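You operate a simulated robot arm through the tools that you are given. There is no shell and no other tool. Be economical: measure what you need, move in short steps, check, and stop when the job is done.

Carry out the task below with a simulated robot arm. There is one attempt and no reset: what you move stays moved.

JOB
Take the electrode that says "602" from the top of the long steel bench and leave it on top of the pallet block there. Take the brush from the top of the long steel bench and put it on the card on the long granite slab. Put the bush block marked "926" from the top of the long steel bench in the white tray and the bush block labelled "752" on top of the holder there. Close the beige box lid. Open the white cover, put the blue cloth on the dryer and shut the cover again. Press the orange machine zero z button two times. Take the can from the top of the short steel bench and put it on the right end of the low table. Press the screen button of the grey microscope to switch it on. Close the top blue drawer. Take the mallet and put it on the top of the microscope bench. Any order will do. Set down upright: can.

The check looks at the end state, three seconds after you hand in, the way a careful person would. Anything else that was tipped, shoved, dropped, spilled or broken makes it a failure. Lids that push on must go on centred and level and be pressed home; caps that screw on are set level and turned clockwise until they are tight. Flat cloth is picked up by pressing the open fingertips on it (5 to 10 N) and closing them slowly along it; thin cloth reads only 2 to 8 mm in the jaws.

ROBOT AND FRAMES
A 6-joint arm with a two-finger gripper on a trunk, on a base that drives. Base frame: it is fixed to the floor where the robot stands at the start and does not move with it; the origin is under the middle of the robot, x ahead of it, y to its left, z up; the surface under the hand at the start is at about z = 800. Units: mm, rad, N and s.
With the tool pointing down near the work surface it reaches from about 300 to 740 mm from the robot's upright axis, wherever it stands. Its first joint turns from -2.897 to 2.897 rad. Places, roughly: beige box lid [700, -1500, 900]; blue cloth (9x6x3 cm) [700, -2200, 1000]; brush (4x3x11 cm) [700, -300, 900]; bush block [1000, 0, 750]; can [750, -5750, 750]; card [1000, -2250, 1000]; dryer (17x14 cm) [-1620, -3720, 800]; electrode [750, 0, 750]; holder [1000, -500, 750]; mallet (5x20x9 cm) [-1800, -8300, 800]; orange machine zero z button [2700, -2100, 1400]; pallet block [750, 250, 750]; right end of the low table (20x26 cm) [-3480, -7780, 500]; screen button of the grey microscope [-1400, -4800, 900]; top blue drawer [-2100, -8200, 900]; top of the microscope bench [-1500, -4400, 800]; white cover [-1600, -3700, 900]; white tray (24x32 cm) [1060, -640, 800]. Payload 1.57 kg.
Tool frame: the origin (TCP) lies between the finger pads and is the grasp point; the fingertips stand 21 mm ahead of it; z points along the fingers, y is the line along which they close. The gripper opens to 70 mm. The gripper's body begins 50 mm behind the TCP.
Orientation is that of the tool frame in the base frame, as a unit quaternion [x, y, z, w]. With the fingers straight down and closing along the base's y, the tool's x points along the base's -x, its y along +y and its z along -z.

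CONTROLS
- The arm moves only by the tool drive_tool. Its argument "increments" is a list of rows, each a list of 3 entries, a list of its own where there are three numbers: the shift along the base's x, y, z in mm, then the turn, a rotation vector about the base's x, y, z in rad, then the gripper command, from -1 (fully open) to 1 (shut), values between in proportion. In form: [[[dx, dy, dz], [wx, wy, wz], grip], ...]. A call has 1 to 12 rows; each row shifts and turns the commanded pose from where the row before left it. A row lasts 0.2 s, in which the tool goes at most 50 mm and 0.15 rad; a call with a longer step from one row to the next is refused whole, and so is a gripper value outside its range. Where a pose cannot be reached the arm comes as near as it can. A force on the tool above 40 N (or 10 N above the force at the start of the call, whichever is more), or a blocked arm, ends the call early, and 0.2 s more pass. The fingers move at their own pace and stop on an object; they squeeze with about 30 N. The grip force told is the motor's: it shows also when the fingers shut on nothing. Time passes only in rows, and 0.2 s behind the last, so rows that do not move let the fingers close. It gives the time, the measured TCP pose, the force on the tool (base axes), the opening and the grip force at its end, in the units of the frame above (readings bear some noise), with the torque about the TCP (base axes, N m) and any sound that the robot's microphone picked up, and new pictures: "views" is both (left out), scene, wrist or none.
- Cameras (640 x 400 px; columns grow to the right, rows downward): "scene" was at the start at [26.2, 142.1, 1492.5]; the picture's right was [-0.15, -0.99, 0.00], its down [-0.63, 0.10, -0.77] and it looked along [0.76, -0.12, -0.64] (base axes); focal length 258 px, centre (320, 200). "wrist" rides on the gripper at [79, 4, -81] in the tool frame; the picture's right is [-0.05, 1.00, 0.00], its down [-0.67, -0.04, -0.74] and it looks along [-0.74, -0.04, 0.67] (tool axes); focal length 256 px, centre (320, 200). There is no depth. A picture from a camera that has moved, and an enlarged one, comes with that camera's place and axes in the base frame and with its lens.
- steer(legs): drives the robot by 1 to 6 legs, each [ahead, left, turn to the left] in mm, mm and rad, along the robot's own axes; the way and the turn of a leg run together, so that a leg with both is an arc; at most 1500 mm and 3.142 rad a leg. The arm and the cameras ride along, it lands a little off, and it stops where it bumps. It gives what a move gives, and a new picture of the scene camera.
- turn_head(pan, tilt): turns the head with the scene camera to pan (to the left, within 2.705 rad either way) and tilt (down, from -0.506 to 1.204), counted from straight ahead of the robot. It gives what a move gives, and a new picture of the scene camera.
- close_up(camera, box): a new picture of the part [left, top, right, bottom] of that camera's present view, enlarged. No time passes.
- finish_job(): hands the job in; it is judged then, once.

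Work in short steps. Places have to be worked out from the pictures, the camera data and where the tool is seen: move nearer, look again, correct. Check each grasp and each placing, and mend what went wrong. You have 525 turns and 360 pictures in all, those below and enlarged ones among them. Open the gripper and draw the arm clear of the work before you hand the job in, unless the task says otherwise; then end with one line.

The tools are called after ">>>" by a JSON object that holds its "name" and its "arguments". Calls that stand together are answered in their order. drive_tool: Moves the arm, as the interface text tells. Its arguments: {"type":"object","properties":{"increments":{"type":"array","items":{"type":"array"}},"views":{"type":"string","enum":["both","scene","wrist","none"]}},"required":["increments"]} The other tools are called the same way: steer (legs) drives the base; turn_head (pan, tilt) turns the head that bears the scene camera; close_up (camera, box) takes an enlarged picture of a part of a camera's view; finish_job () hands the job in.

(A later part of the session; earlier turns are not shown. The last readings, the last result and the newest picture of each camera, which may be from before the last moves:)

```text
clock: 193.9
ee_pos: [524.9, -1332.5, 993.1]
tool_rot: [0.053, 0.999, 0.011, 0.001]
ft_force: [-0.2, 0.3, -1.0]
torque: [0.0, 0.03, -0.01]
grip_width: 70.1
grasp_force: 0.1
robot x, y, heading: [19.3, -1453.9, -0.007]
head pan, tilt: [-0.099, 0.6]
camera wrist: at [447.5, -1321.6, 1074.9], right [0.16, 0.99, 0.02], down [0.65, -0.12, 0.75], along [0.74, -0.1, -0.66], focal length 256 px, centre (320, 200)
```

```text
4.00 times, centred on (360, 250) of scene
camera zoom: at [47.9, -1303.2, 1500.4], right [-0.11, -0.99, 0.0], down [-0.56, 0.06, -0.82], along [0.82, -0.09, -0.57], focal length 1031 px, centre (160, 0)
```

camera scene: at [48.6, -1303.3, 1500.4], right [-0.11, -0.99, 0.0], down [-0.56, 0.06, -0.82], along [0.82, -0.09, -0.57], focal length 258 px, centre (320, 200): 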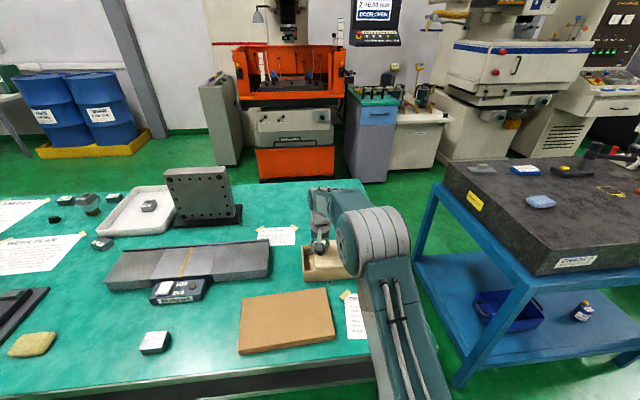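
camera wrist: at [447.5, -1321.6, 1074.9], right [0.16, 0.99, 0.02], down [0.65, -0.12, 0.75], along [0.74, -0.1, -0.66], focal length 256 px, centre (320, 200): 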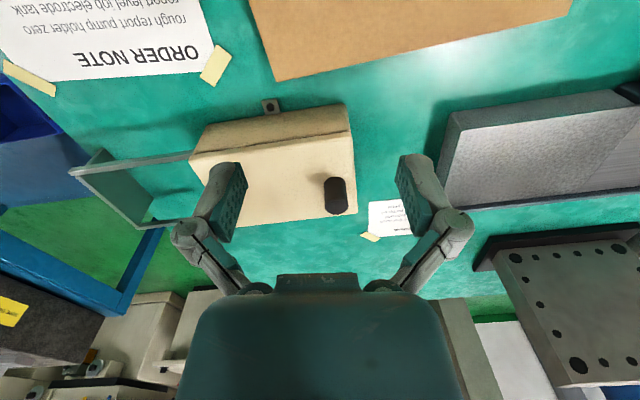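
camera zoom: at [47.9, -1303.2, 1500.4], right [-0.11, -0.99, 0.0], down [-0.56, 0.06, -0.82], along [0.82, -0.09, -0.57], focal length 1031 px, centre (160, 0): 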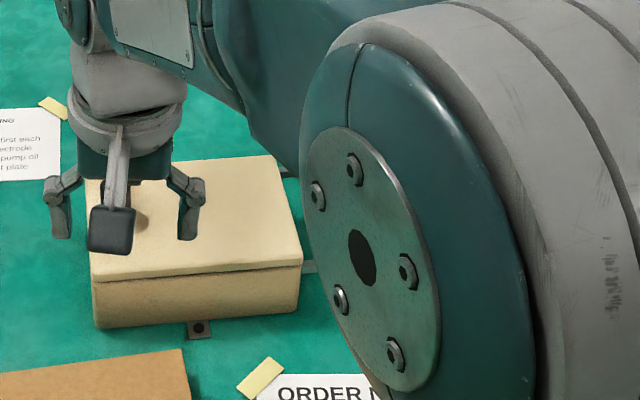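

The lid is closed flush. Next the brush: I raise the arm and shift the robot north to it.

>>> {"name": "drive_tool", "arguments": {"increments": [[[-20, 0, 40], [0, 0, -0.1], -1], [[-20, 0, 40], [0, 0, 0], -1], [[-20, 0, 30], [0, 0, 0], -1]], "views": "none"}}

>>> {"name": "steer", "arguments": {"legs": [[0, 1130, 0.005]]}}

```text
clock: 194.7
ee_pos: [466.6, -1330.0, 1106.6]
tool_rot: [0.102, 0.995, 0.011, 0.003]
ft_force: [0.6, 0.6, -0.1]
torque: [0.0, -0.01, 0.0]
grip_width: 70.3
grasp_force: 0.0
robot x, y, heading: [18.3, -1450.8, -0.007]
head pan, tilt: [-0.099, 0.6]
```

```text
clock: 200.5
ee_pos: [468.3, -198.5, 1106.4]
tool_rot: [0.096, 0.995, 0.011, 0.004]
ft_force: [-0.4, 1.1, -0.5]
torque: [-0.05, -0.03, 0.01]
grip_width: 69.9
grasp_force: 0.1
robot x, y, heading: [16.8, -320.5, 0.009]
head pan, tilt: [-0.099, 0.6]
camera scene: at [47.0, -176.3, 1500.5], right [-0.09, -1.0, 0.0], down [-0.56, 0.05, -0.82], along [0.82, -0.08, -0.57], focal length 258 px, centre (320, 200)
```

scene: 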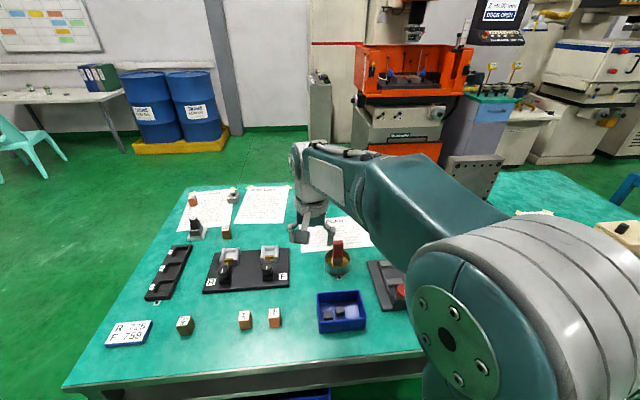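

>>> {"name": "close_up", "arguments": {"camera": "scene", "box": [280, 210, 400, 300]}}

>>> {"name": "drive_tool", "arguments": {"increments": [[[0, -20, -20], [0, 0, 0.1], -1], [[0, -20, -20], [0, 0, 0.1], -1], [[0, -25, -20], [0, 0, 0], -1], [[0, 0, 0], [0, 0, 0], -1]], "views": "wrist"}}

```text
4.44 times, centred on (340, 255) of scene
camera zoom: at [47.0, -176.3, 1500.5], right [-0.09, -1.0, 0.0], down [-0.56, 0.05, -0.82], along [0.82, -0.08, -0.57], focal length 1146 px, centre (231, -44)
```

zoom: 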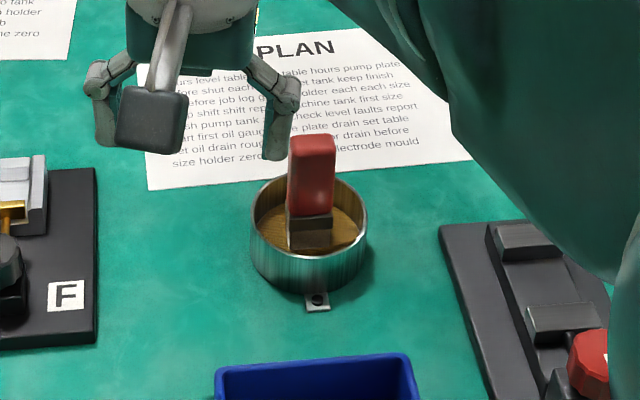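

```text
clock: 201.5
ee_pos: [466.6, -261.5, 1046.6]
tool_rot: [-0.005, 1.0, 0.01, 0.002]
ft_force: [-0.1, 0.4, -0.4]
torque: [-0.01, 0.01, -0.01]
grip_width: 69.9
grasp_force: 0.0
robot x, y, heading: [19.4, -322.8, 0.009]
head pan, tilt: [-0.099, 0.6]
camera wrist: at [387.9, -260.3, 1127.9], right [0.04, 1.0, 0.02], down [0.66, -0.05, 0.75], along [0.75, -0.02, -0.66], focal length 256 px, centre (320, 200)
```

wrist: 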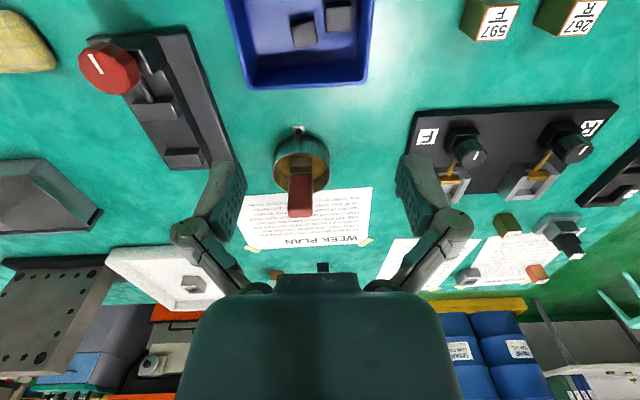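

The brush stands in the tin, red handle up, at roughly (630, -293). I go nearer for a sharper fix.

>>> {"name": "drive_tool", "arguments": {"increments": [[[25, -8, -5], [0, 0, 0], -1], [[30, -10, -5], [0, 0, 0], -1], [[25, -10, 0], [0, 0, 0], -1], [[0, 0, 0], [0, 0, 0], -1]], "views": "wrist"}}

>>> {"name": "close_up", "arguments": {"camera": "scene", "box": [280, 210, 400, 300]}}

>>> {"name": "close_up", "arguments": {"camera": "wrist", "box": [230, 80, 420, 240]}}

```text
clock: 202.5
ee_pos: [547.2, -292.7, 1036.4]
tool_rot: [-0.005, 1.0, 0.011, 0.003]
ft_force: [0.1, 0.1, 0.3]
torque: [0.0, -0.01, 0.01]
grip_width: 69.9
grasp_force: 0.0
robot x, y, heading: [16.8, -321.7, 0.005]
head pan, tilt: [-0.099, 0.6]
camera wrist: at [468.5, -290.1, 1117.6], right [0.05, 1.0, 0.02], down [0.66, -0.05, 0.75], along [0.75, -0.02, -0.66], focal length 256 px, centre (320, 200)
```

wrist: 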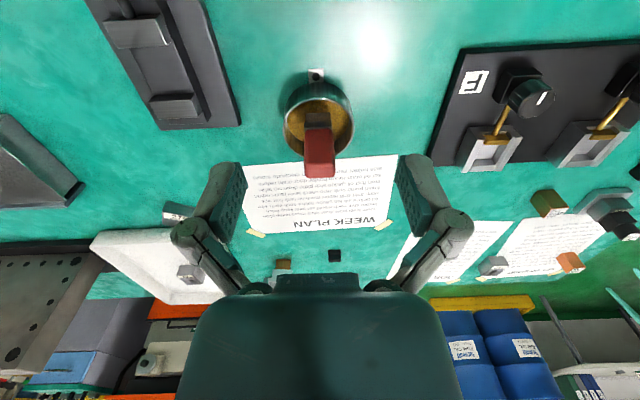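

```text
4.44 times, centred on (340, 255) of scene
camera zoom: at [47.5, -175.3, 1500.4], right [-0.09, -1.0, 0.0], down [-0.56, 0.05, -0.82], along [0.82, -0.08, -0.57], focal length 1146 px, centre (231, -44)
```

zoom: 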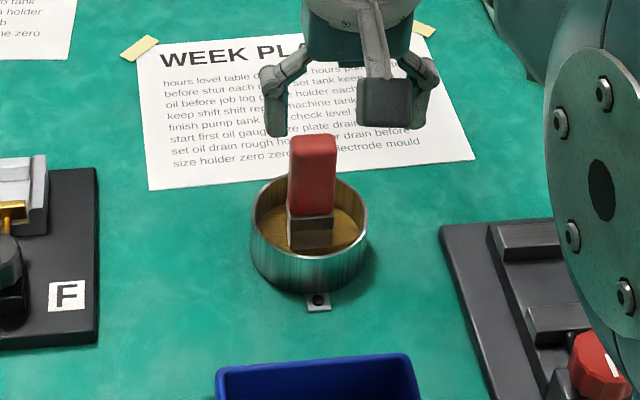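

```text
2.50 times, centred on (325, 160) of wrist
camera zoom: at [468.5, -290.1, 1117.6], right [0.05, 1.0, 0.02], down [0.66, -0.05, 0.75], along [0.75, -0.02, -0.66], focal length 640 px, centre (308, 300)
```

zoom: 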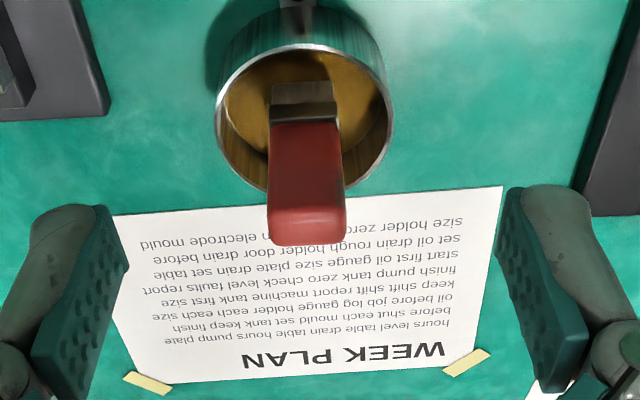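

Brush top is at about (648, -294, 919), about 33 mm wide in y. I go down over the handle and grip.

>>> {"name": "drive_tool", "arguments": {"increments": [[[35, 0, 0], [0, 0, 0], -1], [[35, -1, -20], [0, 0, 0], -1], [[31, 0, -30], [0, 0, 0], -1], [[0, 0, -35], [0, 0, 0], -1], [[0, 0, -35], [0, 0, 0], -1], [[0, 0, -18], [0, 0, 0], -1], [[0, 0, 0], [0, 0, 0], -1]], "views": "wrist"}}

>>> {"name": "close_up", "arguments": {"camera": "scene", "box": [280, 210, 400, 300]}}

```text
clock: 204.1
ee_pos: [647.2, -290.2, 898.1]
tool_rot: [-0.005, 1.0, 0.011, 0.003]
ft_force: [-0.3, 0.0, -0.6]
torque: [0.06, 0.02, 0.0]
grip_width: 70.0
grasp_force: 0.0
robot x, y, heading: [15.0, -322.0, 0.005]
head pan, tilt: [-0.099, 0.6]
camera wrist: at [568.4, -288.9, 979.2], right [0.05, 1.0, 0.02], down [0.66, -0.05, 0.75], along [0.75, -0.02, -0.66], focal length 256 px, centre (320, 200)
```

wrist: 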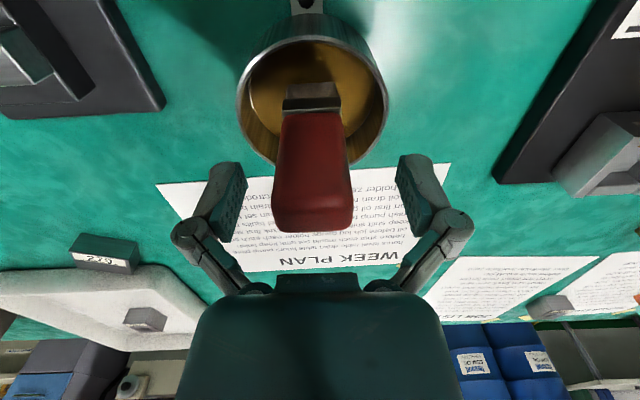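

```text
4.44 times, centred on (340, 255) of scene
camera zoom: at [48.1, -175.1, 1500.4], right [-0.09, -1.0, 0.0], down [-0.56, 0.05, -0.82], along [0.82, -0.08, -0.57], focal length 1146 px, centre (231, -44)
```

zoom: 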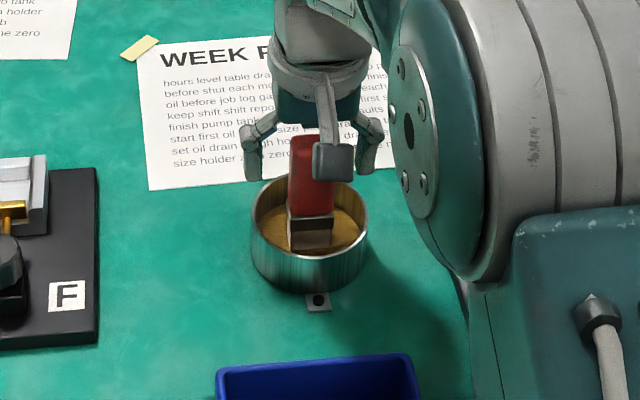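

Centred within a few mm. I close on it and lift a little.

>>> {"name": "drive_tool", "arguments": {"increments": [[[-3, -3, 0], [0, 0, 0], -1], [[0, 0, 0], [0, 0, 0], 0.2], [[0, 0, 0], [0, 0, 0], 1], [[0, 0, 0], [0, 0, 0], 1], [[0, 0, 4], [0, 0, 0], 1], [[0, 0, 6], [0, 0, 0], 1], [[0, 0, 8], [0, 0, 0], 1]], "views": "wrist"}}

```text
clock: 205.7
ee_pos: [644.8, -293.9, 916.5]
tool_rot: [-0.004, 1.0, 0.011, 0.003]
ft_force: [0.3, -0.5, -0.4]
torque: [-0.04, -0.05, -0.02]
grip_width: 33.2
grasp_force: 30.2
robot x, y, heading: [16.5, -320.2, 0.004]
head pan, tilt: [-0.099, 0.6]
camera wrist: at [565.9, -292.1, 997.0], right [0.05, 1.0, 0.02], down [0.66, -0.05, 0.75], along [0.75, -0.02, -0.66], focal length 256 px, centre (320, 200)
```

wrist: 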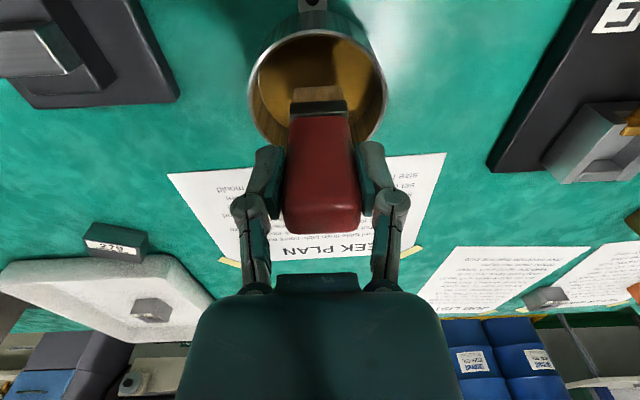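

The brush is lifted free of the tin bottom. I raise it fully.

>>> {"name": "drive_tool", "arguments": {"increments": [[[0, 0, 12], [0, 0, 0], 1], [[0, 0, 18], [0, 0, 0], 1], [[0, 0, 22], [0, 0, 0], 1], [[0, 0, 25], [0, 0, 0], 1], [[0, 0, 25], [0, 0, 0], 1], [[-5, 0, 25], [0, 0, 0], 1], [[-15, 0, 25], [0, 0, 0], 1], [[-25, 0, 25], [0, 0, 0], 1], [[-35, 0, 15], [0, 0, 0], 1], [[-35, 0, 0], [0, 0, 0], 1], [[-30, 0, 0], [0, 0, 0], 1], [[-15, 0, 0], [0, 0, 0], 1]], "views": "scene"}}

>>> {"name": "close_up", "arguments": {"camera": "scene", "box": [280, 170, 440, 300]}}

```text
clock: 208.3
ee_pos: [486.2, -293.8, 1109.4]
tool_rot: [-0.003, 1.0, 0.01, 0.002]
ft_force: [0.4, -0.8, -0.3]
torque: [0.02, 0.06, 0.01]
grip_width: 33.2
grasp_force: 30.0
robot x, y, heading: [21.0, -320.2, 0.005]
head pan, tilt: [-0.099, 0.6]
camera scene: at [47.0, -175.2, 1500.4], right [-0.09, -1.0, 0.0], down [-0.56, 0.05, -0.82], along [0.82, -0.08, -0.57], focal length 258 px, centre (320, 200)
```

scene: 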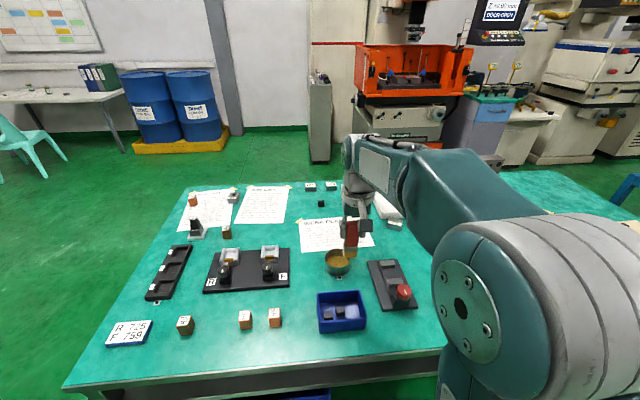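

```text
3.08 times, centred on (360, 235) of scene
camera zoom: at [47.0, -175.2, 1500.4], right [-0.09, -1.0, 0.0], down [-0.56, 0.05, -0.82], along [0.82, -0.08, -0.57], focal length 793 px, centre (197, 92)
```

zoom: 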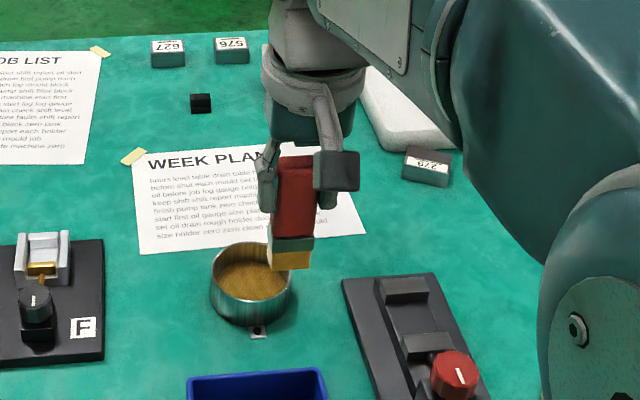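

The bristle end is flat, so the brush can stand on the card. I drive south to the front of the slab.

>>> {"name": "steer", "arguments": {"legs": [[-60, 0, 0], [0, -1500, 0], [0, -500, 0]]}}

>>> {"name": "turn_head", "arguments": {"pan": 0.0, "tilt": 0.7}}

```text
clock: 218.9
ee_pos: [454.2, -2306.9, 1108.4]
tool_rot: [-0.014, 1.0, 0.009, 0.002]
ft_force: [-0.3, 0.1, -1.6]
torque: [-0.04, -0.01, 0.0]
grip_width: 33.4
grasp_force: 29.9
robot x, y, heading: [-11.6, -2345.6, 0.022]
head pan, tilt: [-0.099, 0.6]
camera scene: at [13.4, -2195.7, 1500.1], right [-0.07, -1.0, 0.0], down [-0.56, 0.04, -0.82], along [0.82, -0.06, -0.57], focal length 258 px, centre (320, 200)
```

scene: 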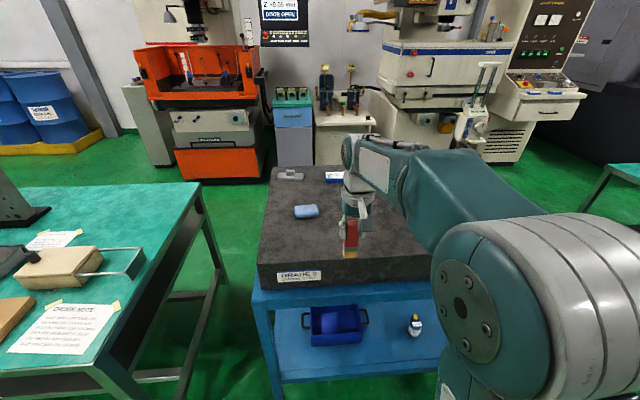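

```text
clock: 219.6
ee_pos: [454.7, -2307.4, 1109.0]
tool_rot: [-0.014, 1.0, 0.01, 0.002]
ft_force: [0.7, 0.0, 0.0]
torque: [0.0, 0.01, -0.01]
grip_width: 33.1
grasp_force: 30.3
robot x, y, heading: [-10.9, -2344.7, 0.024]
head pan, tilt: [0.0, 0.7]
camera scene: at [10.3, -2188.2, 1491.7], right [0.02, -1.0, 0.0], down [-0.64, -0.02, -0.76], along [0.76, 0.02, -0.64], focal length 258 px, centre (320, 200)
```

scene: 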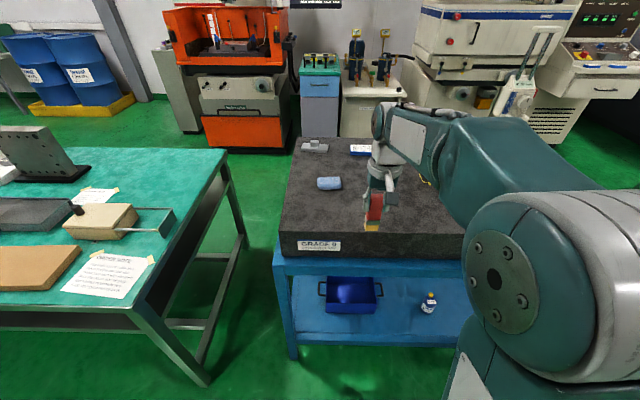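

The card (about (980, -2347)) lies too deep from this side, so I go around to the back of the slab with the brush.

>>> {"name": "steer", "arguments": {"legs": [[0, -1200, -0.022], [1500, 0, 0], [120, 0, 0], [0, 1190, 0], [0, 0, 3.14]]}}

>>> {"name": "turn_head", "arguments": {"pan": 0.1, "tilt": 0.8}}

```text
clock: 246.7
ee_pos: [1155.9, -2373.6, 1109.7]
tool_rot: [0.999, 0.038, -0.002, 0.01]
ft_force: [0.9, 0.6, -0.6]
torque: [0.0, -0.02, 0.0]
grip_width: 32.8
grasp_force: 29.4
robot x, y, heading: [1622.3, -2312.3, -3.067]
head pan, tilt: [0.0, 0.7]
camera scene: at [1606.9, -2470.1, 1491.8], right [-0.07, 1.0, 0.0], down [0.64, 0.05, -0.76], along [-0.76, -0.05, -0.64], focal length 258 px, centre (320, 200)
```

scene: 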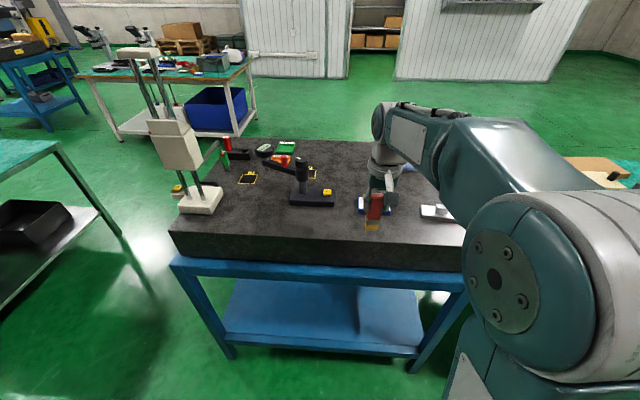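

```text
clock: 247.3
ee_pos: [1156.6, -2373.8, 1108.1]
tool_rot: [0.999, 0.037, -0.003, 0.011]
ft_force: [-1.1, 0.6, -1.3]
torque: [0.03, 0.05, 0.01]
grip_width: 33.1
grasp_force: 30.0
robot x, y, heading: [1623.5, -2317.6, -3.063]
head pan, tilt: [0.099, 0.799]
camera scene: at [1612.1, -2477.7, 1483.6], right [-0.17, 0.99, 0.0], down [0.71, 0.12, -0.7], along [-0.69, -0.12, -0.72], focal length 258 px, centre (320, 200)
```

scene: 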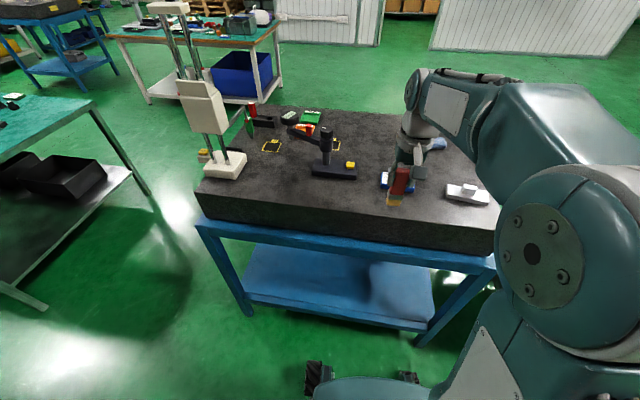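

>>> {"name": "close_up", "arguments": {"camera": "wrist", "box": [160, 60, 520, 285]}}

>>> {"name": "close_up", "arguments": {"camera": "scene", "box": [300, 100, 500, 225]}}

```text
1.78 times, centred on (340, 172) of wrist
camera zoom: at [1237.1, -2370.3, 1189.6], right [0.02, -1.0, 0.02], down [-0.66, 0.0, 0.75], along [-0.75, -0.03, -0.66], focal length 455 px, centre (284, 249)
```

zoom: 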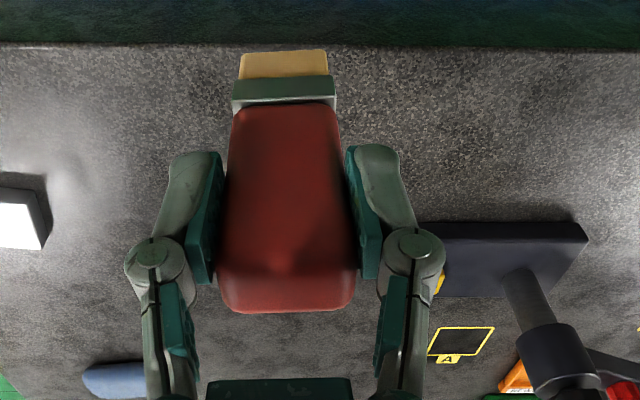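

```text
3.20 times, centred on (400, 162) of scene
camera zoom: at [1612.1, -2477.7, 1483.6], right [-0.17, 0.99, 0.0], down [0.71, 0.12, -0.7], along [-0.69, -0.12, -0.72], focal length 825 px, centre (64, 320)
```

zoom: 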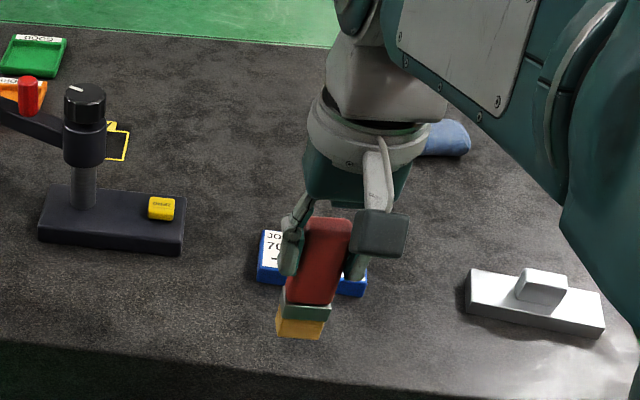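

I move the hand aside so the wrist camera sees the card.

>>> {"name": "drive_tool", "arguments": {"increments": [[[0, 40, 0], [0, 0, 0], 1], [[0, 45, 0], [0, 0, 0], 1], [[0, 45, 0], [0, 0, 0], 1], [[0, 0, 0], [0, 0, 0], 1]], "views": "wrist"}}

>>> {"name": "close_up", "arguments": {"camera": "scene", "box": [320, 130, 460, 215]}}

```text
clock: 248.3
ee_pos: [1154.7, -2244.6, 1110.0]
tool_rot: [0.999, 0.038, -0.003, 0.01]
ft_force: [-0.1, -0.1, -0.9]
torque: [0.0, 0.02, 0.0]
grip_width: 33.0
grasp_force: 30.1
robot x, y, heading: [1621.8, -2313.5, -3.076]
head pan, tilt: [0.099, 0.799]
camera wrist: at [1236.0, -2240.4, 1191.7], right [0.02, -1.0, 0.02], down [-0.66, 0.0, 0.75], along [-0.75, -0.03, -0.66], focal length 256 px, centre (320, 200)
```

wrist: 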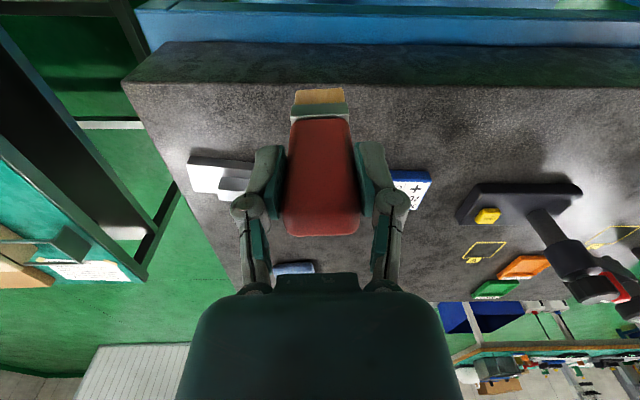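

```text
4.57 times, centred on (390, 172) of scene
camera zoom: at [1612.1, -2477.1, 1483.6], right [-0.17, 0.99, 0.0], down [0.71, 0.12, -0.7], along [-0.69, -0.12, -0.72], focal length 1178 px, centre (0, 326)
```

zoom: 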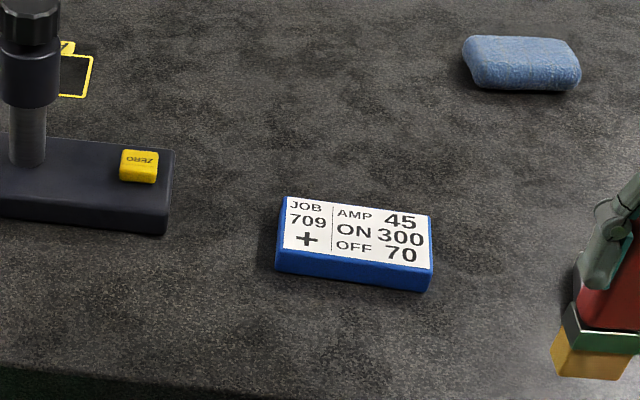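

The card is about 97 x 55 mm centred at (980, -2342), top about z 958. I move the brush above its centre.

>>> {"name": "drive_tool", "arguments": {"increments": [[[-30, -17, 0], [0, 0, -0.04], 1], [[-38, -20, 0], [0, 0, -0.04], 1], [[-38, -20, 0], [0, 0, 0], 1], [[-38, -20, 0], [0, 0, 0], 1], [[-31, -20, 0], [0, 0, 0], 1], [[0, 0, -10], [0, 0, 0], 1], [[0, 0, 0], [0, 0, 0], 1]], "views": "both"}}

>>> {"name": "close_up", "arguments": {"camera": "scene", "box": [320, 130, 460, 215]}}

```text
clock: 249.9
ee_pos: [981.1, -2339.8, 1098.6]
tool_rot: [1.0, -0.003, -0.002, 0.01]
ft_force: [0.0, 0.6, -0.4]
torque: [0.0, 0.0, 0.04]
grip_width: 33.1
grasp_force: 30.2
robot x, y, heading: [1620.0, -2312.5, -3.068]
head pan, tilt: [0.099, 0.799]
camera scene: at [1611.1, -2477.6, 1483.5], right [-0.17, 0.99, 0.0], down [0.71, 0.12, -0.7], along [-0.69, -0.12, -0.72], focal length 258 px, centre (320, 200)
camera wrist: at [1062.6, -2343.4, 1179.4], right [-0.06, -1.0, 0.02], down [-0.66, 0.05, 0.75], along [-0.75, 0.03, -0.66], focal length 256 px, centre (320, 200)
```

scene: 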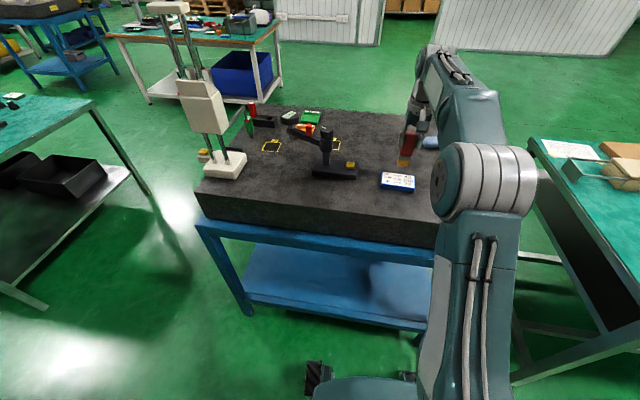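
wrist: 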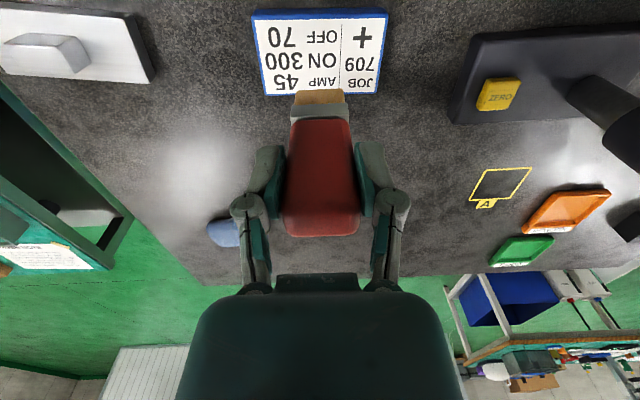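

```text
4.57 times, centred on (390, 172) of scene
camera zoom: at [1611.1, -2477.6, 1483.5], right [-0.17, 0.99, 0.0], down [0.71, 0.12, -0.7], along [-0.69, -0.12, -0.72], focal length 1178 px, centre (0, 326)
```

zoom: 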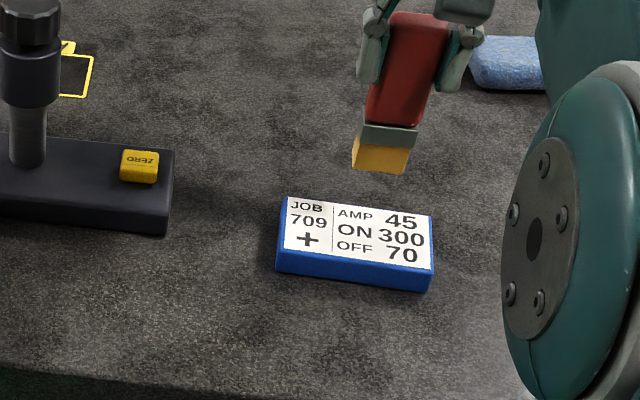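

Refined card centre (987, -2343), top about 962. I correct and lower.

>>> {"name": "drive_tool", "arguments": {"increments": [[[5, -3, -8], [0, 0, 0], 1], [[0, 0, -14], [0, 0, 0], 1], [[0, 0, -12], [0, 0, 0], 1], [[0, 0, -4], [0, 0, 0], 1], [[0, 0, -3], [0, 0, 0], 1], [[0, 0, -2], [0, 0, 0], 1], [[0, 0, -2], [0, 0, 0], 1], [[0, 0, 0], [0, 0, 0], 1]], "views": "wrist"}}

>>> {"name": "close_up", "arguments": {"camera": "scene", "box": [320, 130, 460, 215]}}

```text
clock: 251.8
ee_pos: [986.5, -2342.9, 1054.1]
tool_rot: [1.0, -0.002, -0.003, 0.01]
ft_force: [-0.3, -0.4, -0.4]
torque: [0.01, -0.01, -0.01]
grip_width: 33.0
grasp_force: 29.5
robot x, y, heading: [1620.6, -2314.9, -3.067]
head pan, tilt: [0.099, 0.799]
camera wrist: at [1067.3, -2346.3, 1134.8], right [-0.06, -1.0, 0.02], down [-0.66, 0.05, 0.75], along [-0.75, 0.03, -0.66], focal length 256 px, centre (320, 200)
```

wrist: 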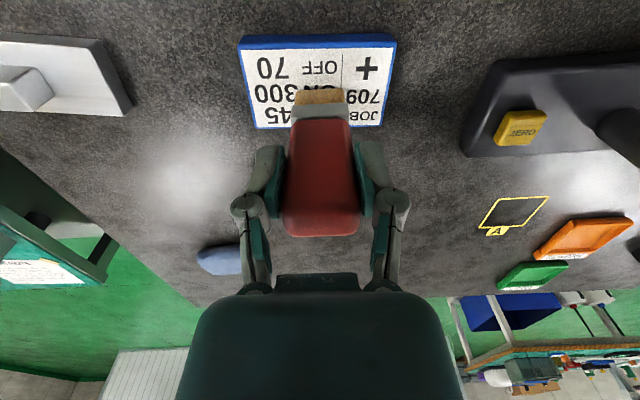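

```text
4.57 times, centred on (390, 172) of scene
camera zoom: at [1611.1, -2477.6, 1483.5], right [-0.17, 0.99, 0.0], down [0.71, 0.12, -0.7], along [-0.69, -0.12, -0.72], focal length 1178 px, centre (0, 326)
```

zoom: 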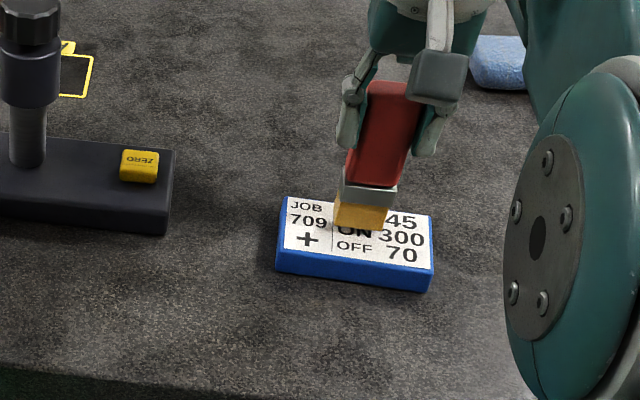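

About 15 mm seem to remain; I go on in small steps.

>>> {"name": "drive_tool", "arguments": {"increments": [[[0, 0, -3], [0, 0, 0], 1], [[0, 0, -3], [0, 0, 0], 1], [[0, 0, -2], [0, 0, 0], 1], [[0, 0, -2], [0, 0, 0], 1], [[0, 0, 0], [0, 0, 0], 1]], "views": "none"}}

```text
clock: 252.9
ee_pos: [986.0, -2344.7, 1045.7]
tool_rot: [1.0, -0.004, -0.004, 0.01]
ft_force: [0.9, -1.4, 20.6]
torque: [0.11, 0.08, 0.04]
grip_width: 33.5
grasp_force: 29.6
robot x, y, heading: [1621.7, -2313.3, -3.07]
head pan, tilt: [0.099, 0.799]
```

Contact. I relieve, open slowly and rise straight up.

>>> {"name": "drive_tool", "arguments": {"increments": [[[0, 0, 1.5], [0, 0, 0], 1], [[0, 0, 0], [0, 0, 0], 0.0], [[0, 0, 0], [0, 0, 0], -0.4], [[0, 0, 0], [0, 0, 0], -1], [[0, 0, 10], [0, 0, 0], -1], [[0, 0, 25], [0, 0, 0], -1], [[0, 0, 35], [0, 0, 0], -1], [[0, 0, 40], [0, 0, 0], -1], [[35, 0, 20], [0, 0, 0], -1], [[45, 0, 0], [0, 0, 0], -1]], "views": "scene"}}

>>> {"name": "close_up", "arguments": {"camera": "scene", "box": [320, 130, 460, 215]}}

```text
clock: 255.2
ee_pos: [1067.2, -2342.7, 1173.6]
tool_rot: [1.0, -0.002, -0.002, 0.009]
ft_force: [0.0, -0.1, 0.0]
torque: [-0.01, -0.04, 0.01]
grip_width: 70.0
grasp_force: 0.1
robot x, y, heading: [1621.5, -2315.1, -3.067]
head pan, tilt: [0.099, 0.799]
camera scene: at [1611.8, -2477.8, 1483.5], right [-0.17, 0.99, 0.0], down [0.71, 0.12, -0.7], along [-0.69, -0.12, -0.72], focal length 258 px, centre (320, 200)
```

scene: 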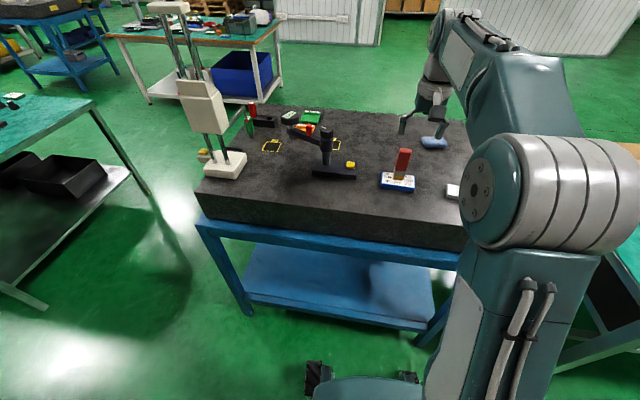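

```text
4.57 times, centred on (390, 172) of scene
camera zoom: at [1611.8, -2477.8, 1483.5], right [-0.17, 0.99, 0.0], down [0.71, 0.12, -0.7], along [-0.69, -0.12, -0.72], focal length 1178 px, centre (0, 326)
```

zoom: 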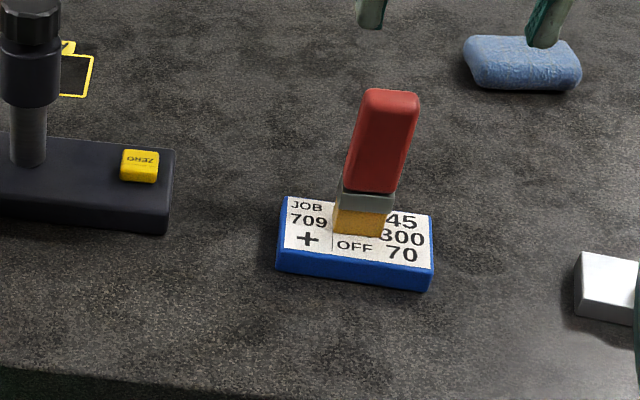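

The brush stands on the card. Now I go back around to the front side for the blue cloth.

>>> {"name": "steer", "arguments": {"legs": [[-60, 0, 0], [0, 0, -3.141], [0, 0, -0.075], [0, -1230, 0], [-1500, 0, 0], [-150, 0, 0]]}}

>>> {"name": "steer", "arguments": {"legs": [[0, 1340, 0]]}}

```text
clock: 277.8
ee_pos: [572.4, -3538.3, 1175.1]
tool_rot: [0.055, 0.998, 0.01, 0.003]
ft_force: [0.5, -0.7, 1.1]
torque: [-0.01, -0.03, 0.02]
grip_width: 70.0
grasp_force: 0.1
robot x, y, heading: [16.5, -3512.4, -0.027]
head pan, tilt: [0.099, 0.799]
camera scene: at [45.9, -3347.8, 1483.6], right [0.07, -1.0, 0.0], down [-0.72, -0.05, -0.7], along [0.69, 0.05, -0.72], focal length 258 px, centre (320, 200)
```

scene: 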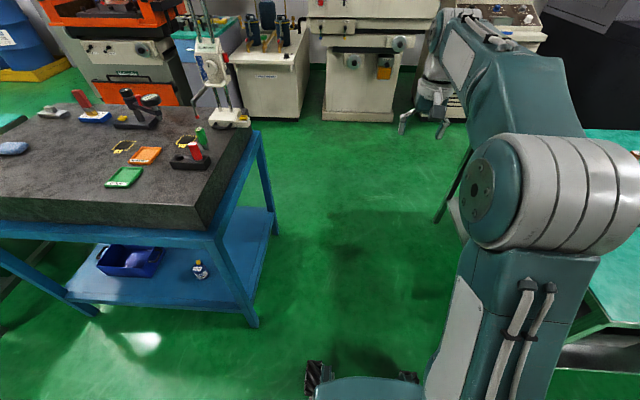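

```text
clock: 284.6
ee_pos: [615.8, -2193.8, 1173.9]
tool_rot: [0.054, 0.998, 0.011, 0.003]
ft_force: [0.0, 0.3, 0.0]
torque: [-0.01, 0.05, -0.04]
grip_width: 70.0
grasp_force: 0.1
robot x, y, heading: [58.2, -2165.5, -0.035]
head pan, tilt: [0.099, 0.799]
camera scene: at [89.4, -2003.5, 1483.7], right [0.07, -1.0, 0.0], down [-0.72, -0.05, -0.7], along [0.69, 0.05, -0.72], focal length 258 px, centre (320, 200)
```

scene: 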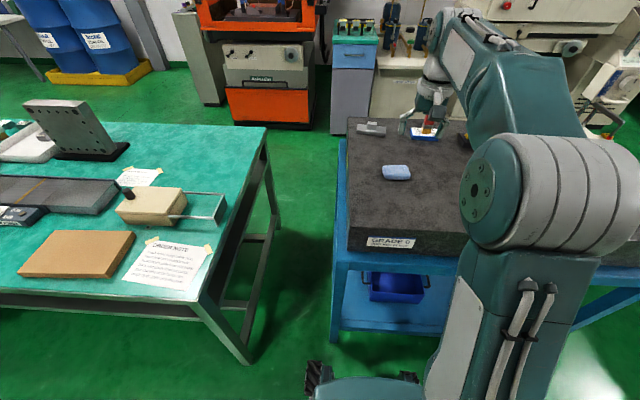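

The cloth is at about (733, -2202). I bring the hand nearer to look at it.

>>> {"name": "drive_tool", "arguments": {"increments": [[[-5, -5, -30], [0, 0, 0.05], -1], [[-5, -5, -35], [0, 0, 0.05], -1], [[-5, 0, -30], [0, 0, 0], -1], [[0, 0, 0], [0, 0, 0], -1]], "views": "wrist"}}

>>> {"name": "close_up", "arguments": {"camera": "scene", "box": [340, 130, 460, 205]}}

>>> {"name": "close_up", "arguments": {"camera": "wrist", "box": [220, 100, 420, 225]}}

```text
clock: 285.6
ee_pos: [599.3, -2200.9, 1079.9]
tool_rot: [0.004, 1.0, 0.01, 0.003]
ft_force: [0.1, -0.9, 0.1]
torque: [-0.02, -0.03, 0.01]
grip_width: 70.1
grasp_force: 0.0
robot x, y, heading: [63.6, -2165.7, -0.033]
head pan, tilt: [0.099, 0.799]
camera wrist: at [521.0, -2199.4, 1161.0], right [0.06, 1.0, 0.02], down [0.66, -0.06, 0.75], along [0.75, -0.03, -0.66], focal length 256 px, centre (320, 200)
```

wrist: 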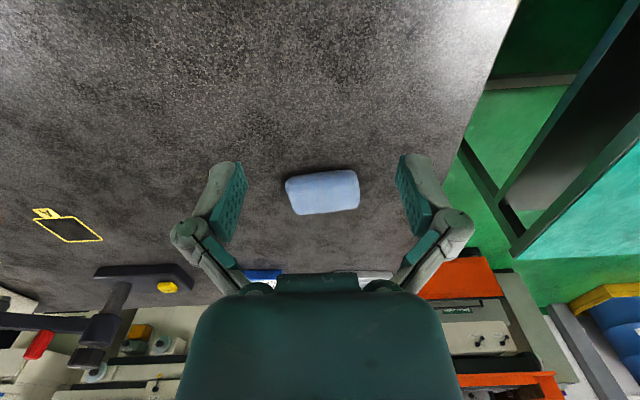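

```text
5.33 times, centred on (400, 168) of scene
camera zoom: at [89.4, -2002.5, 1483.6], right [0.07, -1.0, 0.0], down [-0.72, -0.05, -0.7], along [0.69, 0.05, -0.72], focal length 1375 px, centre (-107, 373)
```

zoom: 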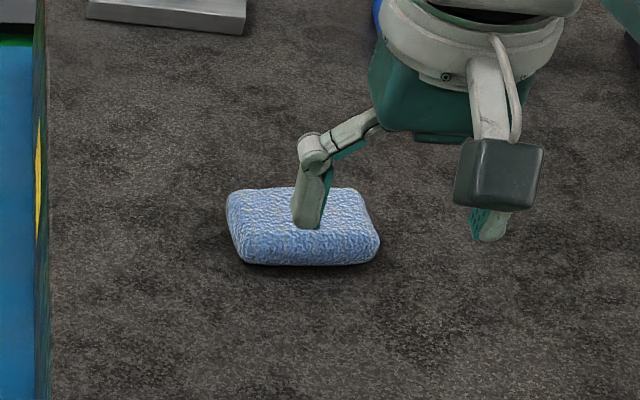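

```text
3.20 times, centred on (320, 162) of wrist
camera zoom: at [521.0, -2199.4, 1161.0], right [0.06, 1.0, 0.02], down [0.66, -0.06, 0.75], along [0.75, -0.03, -0.66], focal length 819 px, centre (320, 320)
```

zoom: 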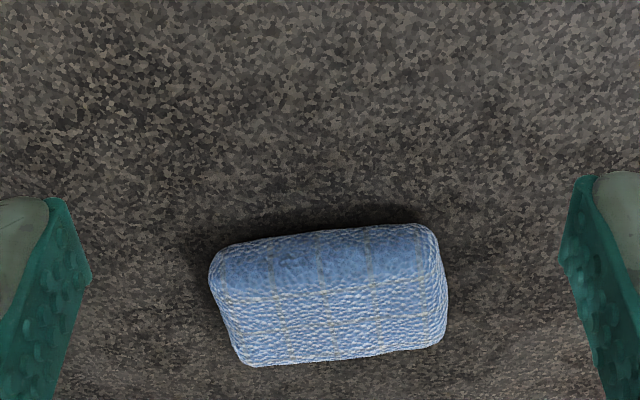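

Before carrying the cloth the white cover must be opened, so I leave it for now. First I mend the nudged chair: I retract the arm and drive north.

>>> {"name": "drive_tool", "arguments": {"increments": [[[-40, 0, 20], [0, 0, 0], -1], [[-45, 0, 15], [0, 0, 0], -1], [[-45, 0, 15], [0, 0, 0], -1], [[-45, 0, 0], [0, 0, 0], -1], [[-30, 0, 0], [0, 0, 0], -1]], "views": "none"}}

>>> {"name": "steer", "arguments": {"legs": [[-140, 0, 0.033], [0, 1500, 0], [0, 800, 0], [0, 0, 1.571], [0, 150, 0]]}}

>>> {"name": "turn_head", "arguments": {"pan": 0.0, "tilt": 0.7}}

```text
clock: 286.8
ee_pos: [392.5, -2204.1, 1130.0]
tool_rot: [0.004, 1.0, 0.01, 0.003]
ft_force: [0.0, 0.6, 0.0]
torque: [-0.03, 0.04, -0.01]
grip_width: 70.0
grasp_force: 0.0
robot x, y, heading: [62.4, -2164.4, -0.032]
head pan, tilt: [0.099, 0.799]
```

```text
clock: 303.8
ee_pos: [-135.8, 481.0, 1131.6]
tool_rot: [-0.702, 0.712, 0.011, -0.006]
ft_force: [0.0, 0.2, 0.4]
torque: [0.0, -0.03, 0.03]
grip_width: 70.0
grasp_force: 0.1
robot x, y, heading: [-178.6, 151.9, 1.531]
head pan, tilt: [0.099, 0.799]
camera scene: at [-334.3, 176.3, 1484.2], right [1.0, 0.06, 0.0], down [0.04, -0.72, -0.7], along [-0.05, 0.7, -0.72], focal length 258 px, centre (320, 200)
```

scene: 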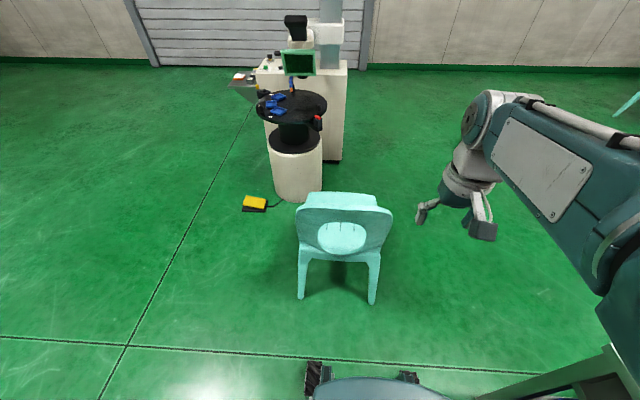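

```text
clock: 304.5
ee_pos: [-134.6, 482.5, 1130.8]
tool_rot: [-0.702, 0.712, 0.011, -0.005]
ft_force: [-0.3, -0.1, 0.3]
torque: [-0.02, 0.05, 0.01]
grip_width: 70.2
grasp_force: 0.1
robot x, y, heading: [-179.8, 150.4, 1.535]
head pan, tilt: [0.0, 0.7]
camera scene: at [-325.6, 180.6, 1492.3], right [1.0, -0.04, 0.0], down [-0.03, -0.64, -0.76], along [0.03, 0.76, -0.64], focal length 258 px, centre (320, 200)
```

scene: 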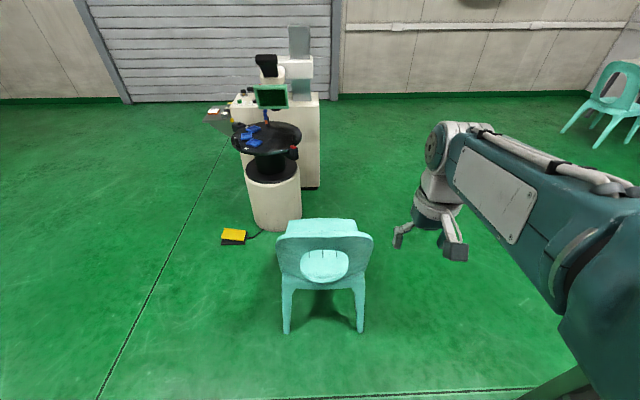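

Comparing with the start view, the chair's right leg is about 35-40 mm too far in +y (rotated ~0.09). I look with the wrist camera to hook the backrest from behind and pull it back.

>>> {"name": "drive_tool", "arguments": {"increments": [[[0, 20, -30], [0, 0, 0], 1], [[0, 20, -30], [0, 0, 0], 1], [[0, 0, 0], [0, 0, 0], 1]], "views": "both"}}

```text
clock: 305.3
ee_pos: [-138.3, 523.2, 1069.4]
tool_rot: [-0.702, 0.712, 0.008, -0.005]
ft_force: [0.6, -0.2, -0.3]
torque: [0.02, -0.01, -0.02]
grip_width: 0.0
grasp_force: 28.8
robot x, y, heading: [-175.6, 146.4, 1.533]
head pan, tilt: [0.0, 0.7]
camera scene: at [-330.2, 181.1, 1492.0], right [1.0, -0.04, 0.0], down [-0.02, -0.64, -0.76], along [0.03, 0.76, -0.64], focal length 258 px, centre (320, 200)
camera wrist: at [-140.1, 443.1, 1150.9], right [-1.0, 0.07, 0.02], down [0.06, 0.66, 0.75], along [0.04, 0.75, -0.66], focal length 256 px, centre (320, 200)
```

scene: 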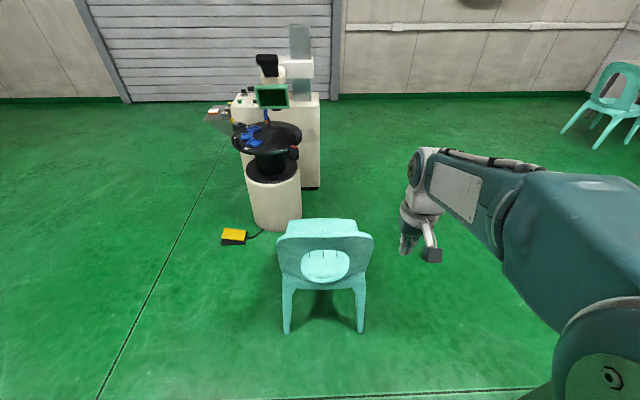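
wrist: 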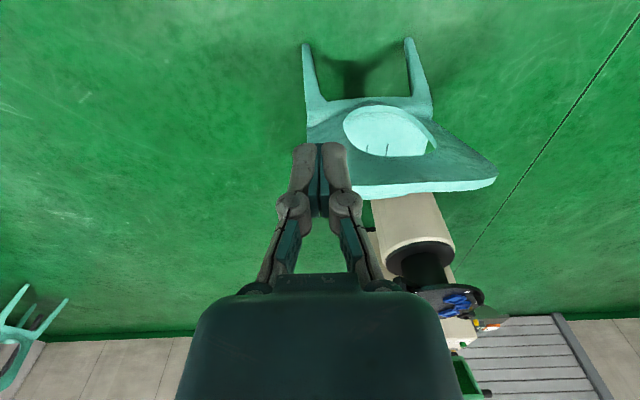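

The backrest's top right is at about (-125, 767, 812). I pass over it with closed fingers to y about 850, then lower behind it.

>>> {"name": "drive_tool", "arguments": {"increments": [[[-2, 42, -8], [0, 0, 0], 1], [[-2, 42, -8], [0, 0, 0], 1], [[-2, 42, -8], [0, 0, 0], 1], [[-2, 42, -8], [0, 0, 0], 1], [[-2, 42, -8], [0, 0, 0], 1], [[-2, 42, -8], [0, 0, 0], 1], [[-2, 42, -8], [0, 0, 0], 1], [[-2, 35, -8], [0, 0, 0], 1], [[0, 0, 0], [0, 0, 0], 1]], "views": "both"}}

```text
clock: 307.3
ee_pos: [-155.7, 850.2, 1006.4]
tool_rot: [-0.702, 0.712, 0.009, -0.005]
ft_force: [0.1, 0.0, -0.2]
torque: [0.0, -0.02, 0.01]
grip_width: 0.0
grasp_force: 28.5
robot x, y, heading: [-179.3, 149.2, 1.533]
head pan, tilt: [0.0, 0.7]
camera scene: at [-332.1, 183.1, 1491.8], right [1.0, -0.04, 0.0], down [-0.02, -0.65, -0.76], along [0.03, 0.76, -0.65], focal length 258 px, centre (320, 200)
camera wrist: at [-159.4, 770.5, 1086.9], right [-1.0, 0.07, 0.02], down [0.06, 0.66, 0.75], along [0.04, 0.75, -0.66], focal length 256 px, centre (320, 200)
```

scene: 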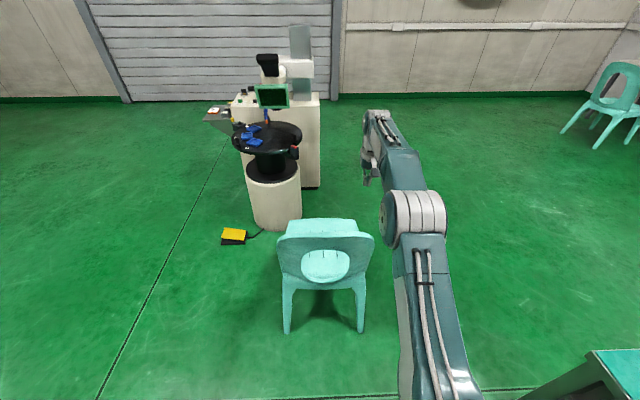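
wrist: 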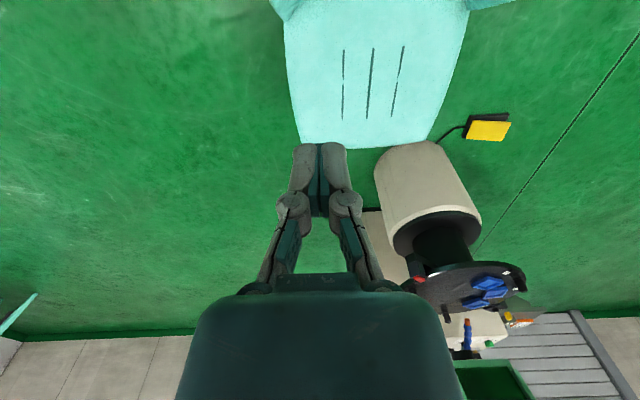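

>>> {"name": "drive_tool", "arguments": {"increments": [[[0, -3, -43], [0, 0, 0], 1], [[0, -3, -43], [0, 0, 0], 1], [[0, -3, -43], [0, 0, 0], 1], [[0, -3, -43], [0, 0, 0], 1], [[0, -3, -40], [0, 0, 0], 1], [[0, 0, 0], [0, 0, 0], 1]], "views": "both"}}

```text
clock: 308.7
ee_pos: [-155.8, 833.7, 795.0]
tool_rot: [-0.702, 0.713, 0.009, -0.005]
ft_force: [-0.6, 0.0, 0.6]
torque: [0.0, -0.01, 0.03]
grip_width: 0.0
grasp_force: 28.4
robot x, y, heading: [-179.1, 145.2, 1.531]
head pan, tilt: [0.0, 0.7]
camera scene: at [-332.0, 183.0, 1491.8], right [1.0, -0.04, 0.0], down [-0.02, -0.65, -0.76], along [0.03, 0.76, -0.65], focal length 258 px, centre (320, 200)
camera wrist: at [-158.3, 754.0, 876.1], right [-1.0, 0.07, 0.02], down [0.06, 0.66, 0.75], along [0.04, 0.75, -0.66], focal length 256 px, centre (320, 200)
```

scene: 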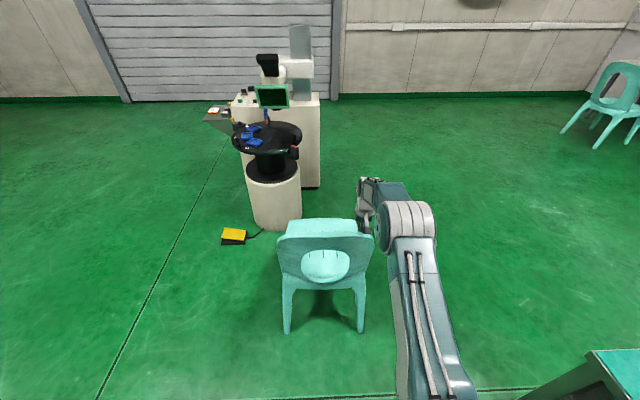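
wrist: 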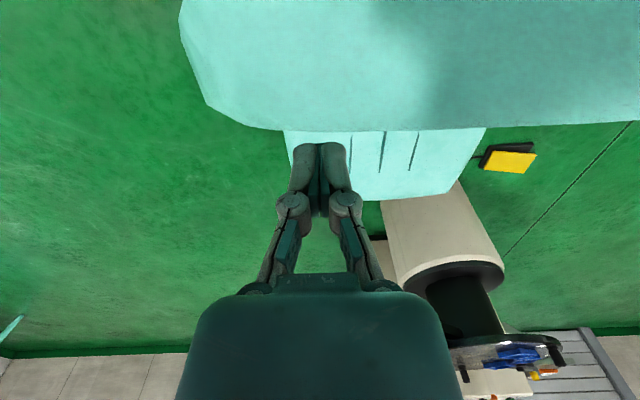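

The fingers are behind the top edge (edge at y about 796). I pull in -y in small steps.

>>> {"name": "drive_tool", "arguments": {"increments": [[[0, -8, 0], [0, 0, 0], 1], [[0, -8, 0], [0, 0, 0], 1], [[0, -6, 0], [0, 0, 0], 1], [[0, -5, 0], [0, 0, 0], 1], [[0, -4, 0], [0, 0, 0], 1]], "views": "none"}}

```text
clock: 309.9
ee_pos: [-156.3, 805.4, 794.3]
tool_rot: [-0.702, 0.712, 0.011, -0.003]
ft_force: [-1.9, 5.6, 0.5]
torque: [0.13, 0.02, 0.03]
grip_width: 0.1
grasp_force: 29.3
robot x, y, heading: [-179.0, 149.8, 1.537]
head pan, tilt: [0.0, 0.7]
```

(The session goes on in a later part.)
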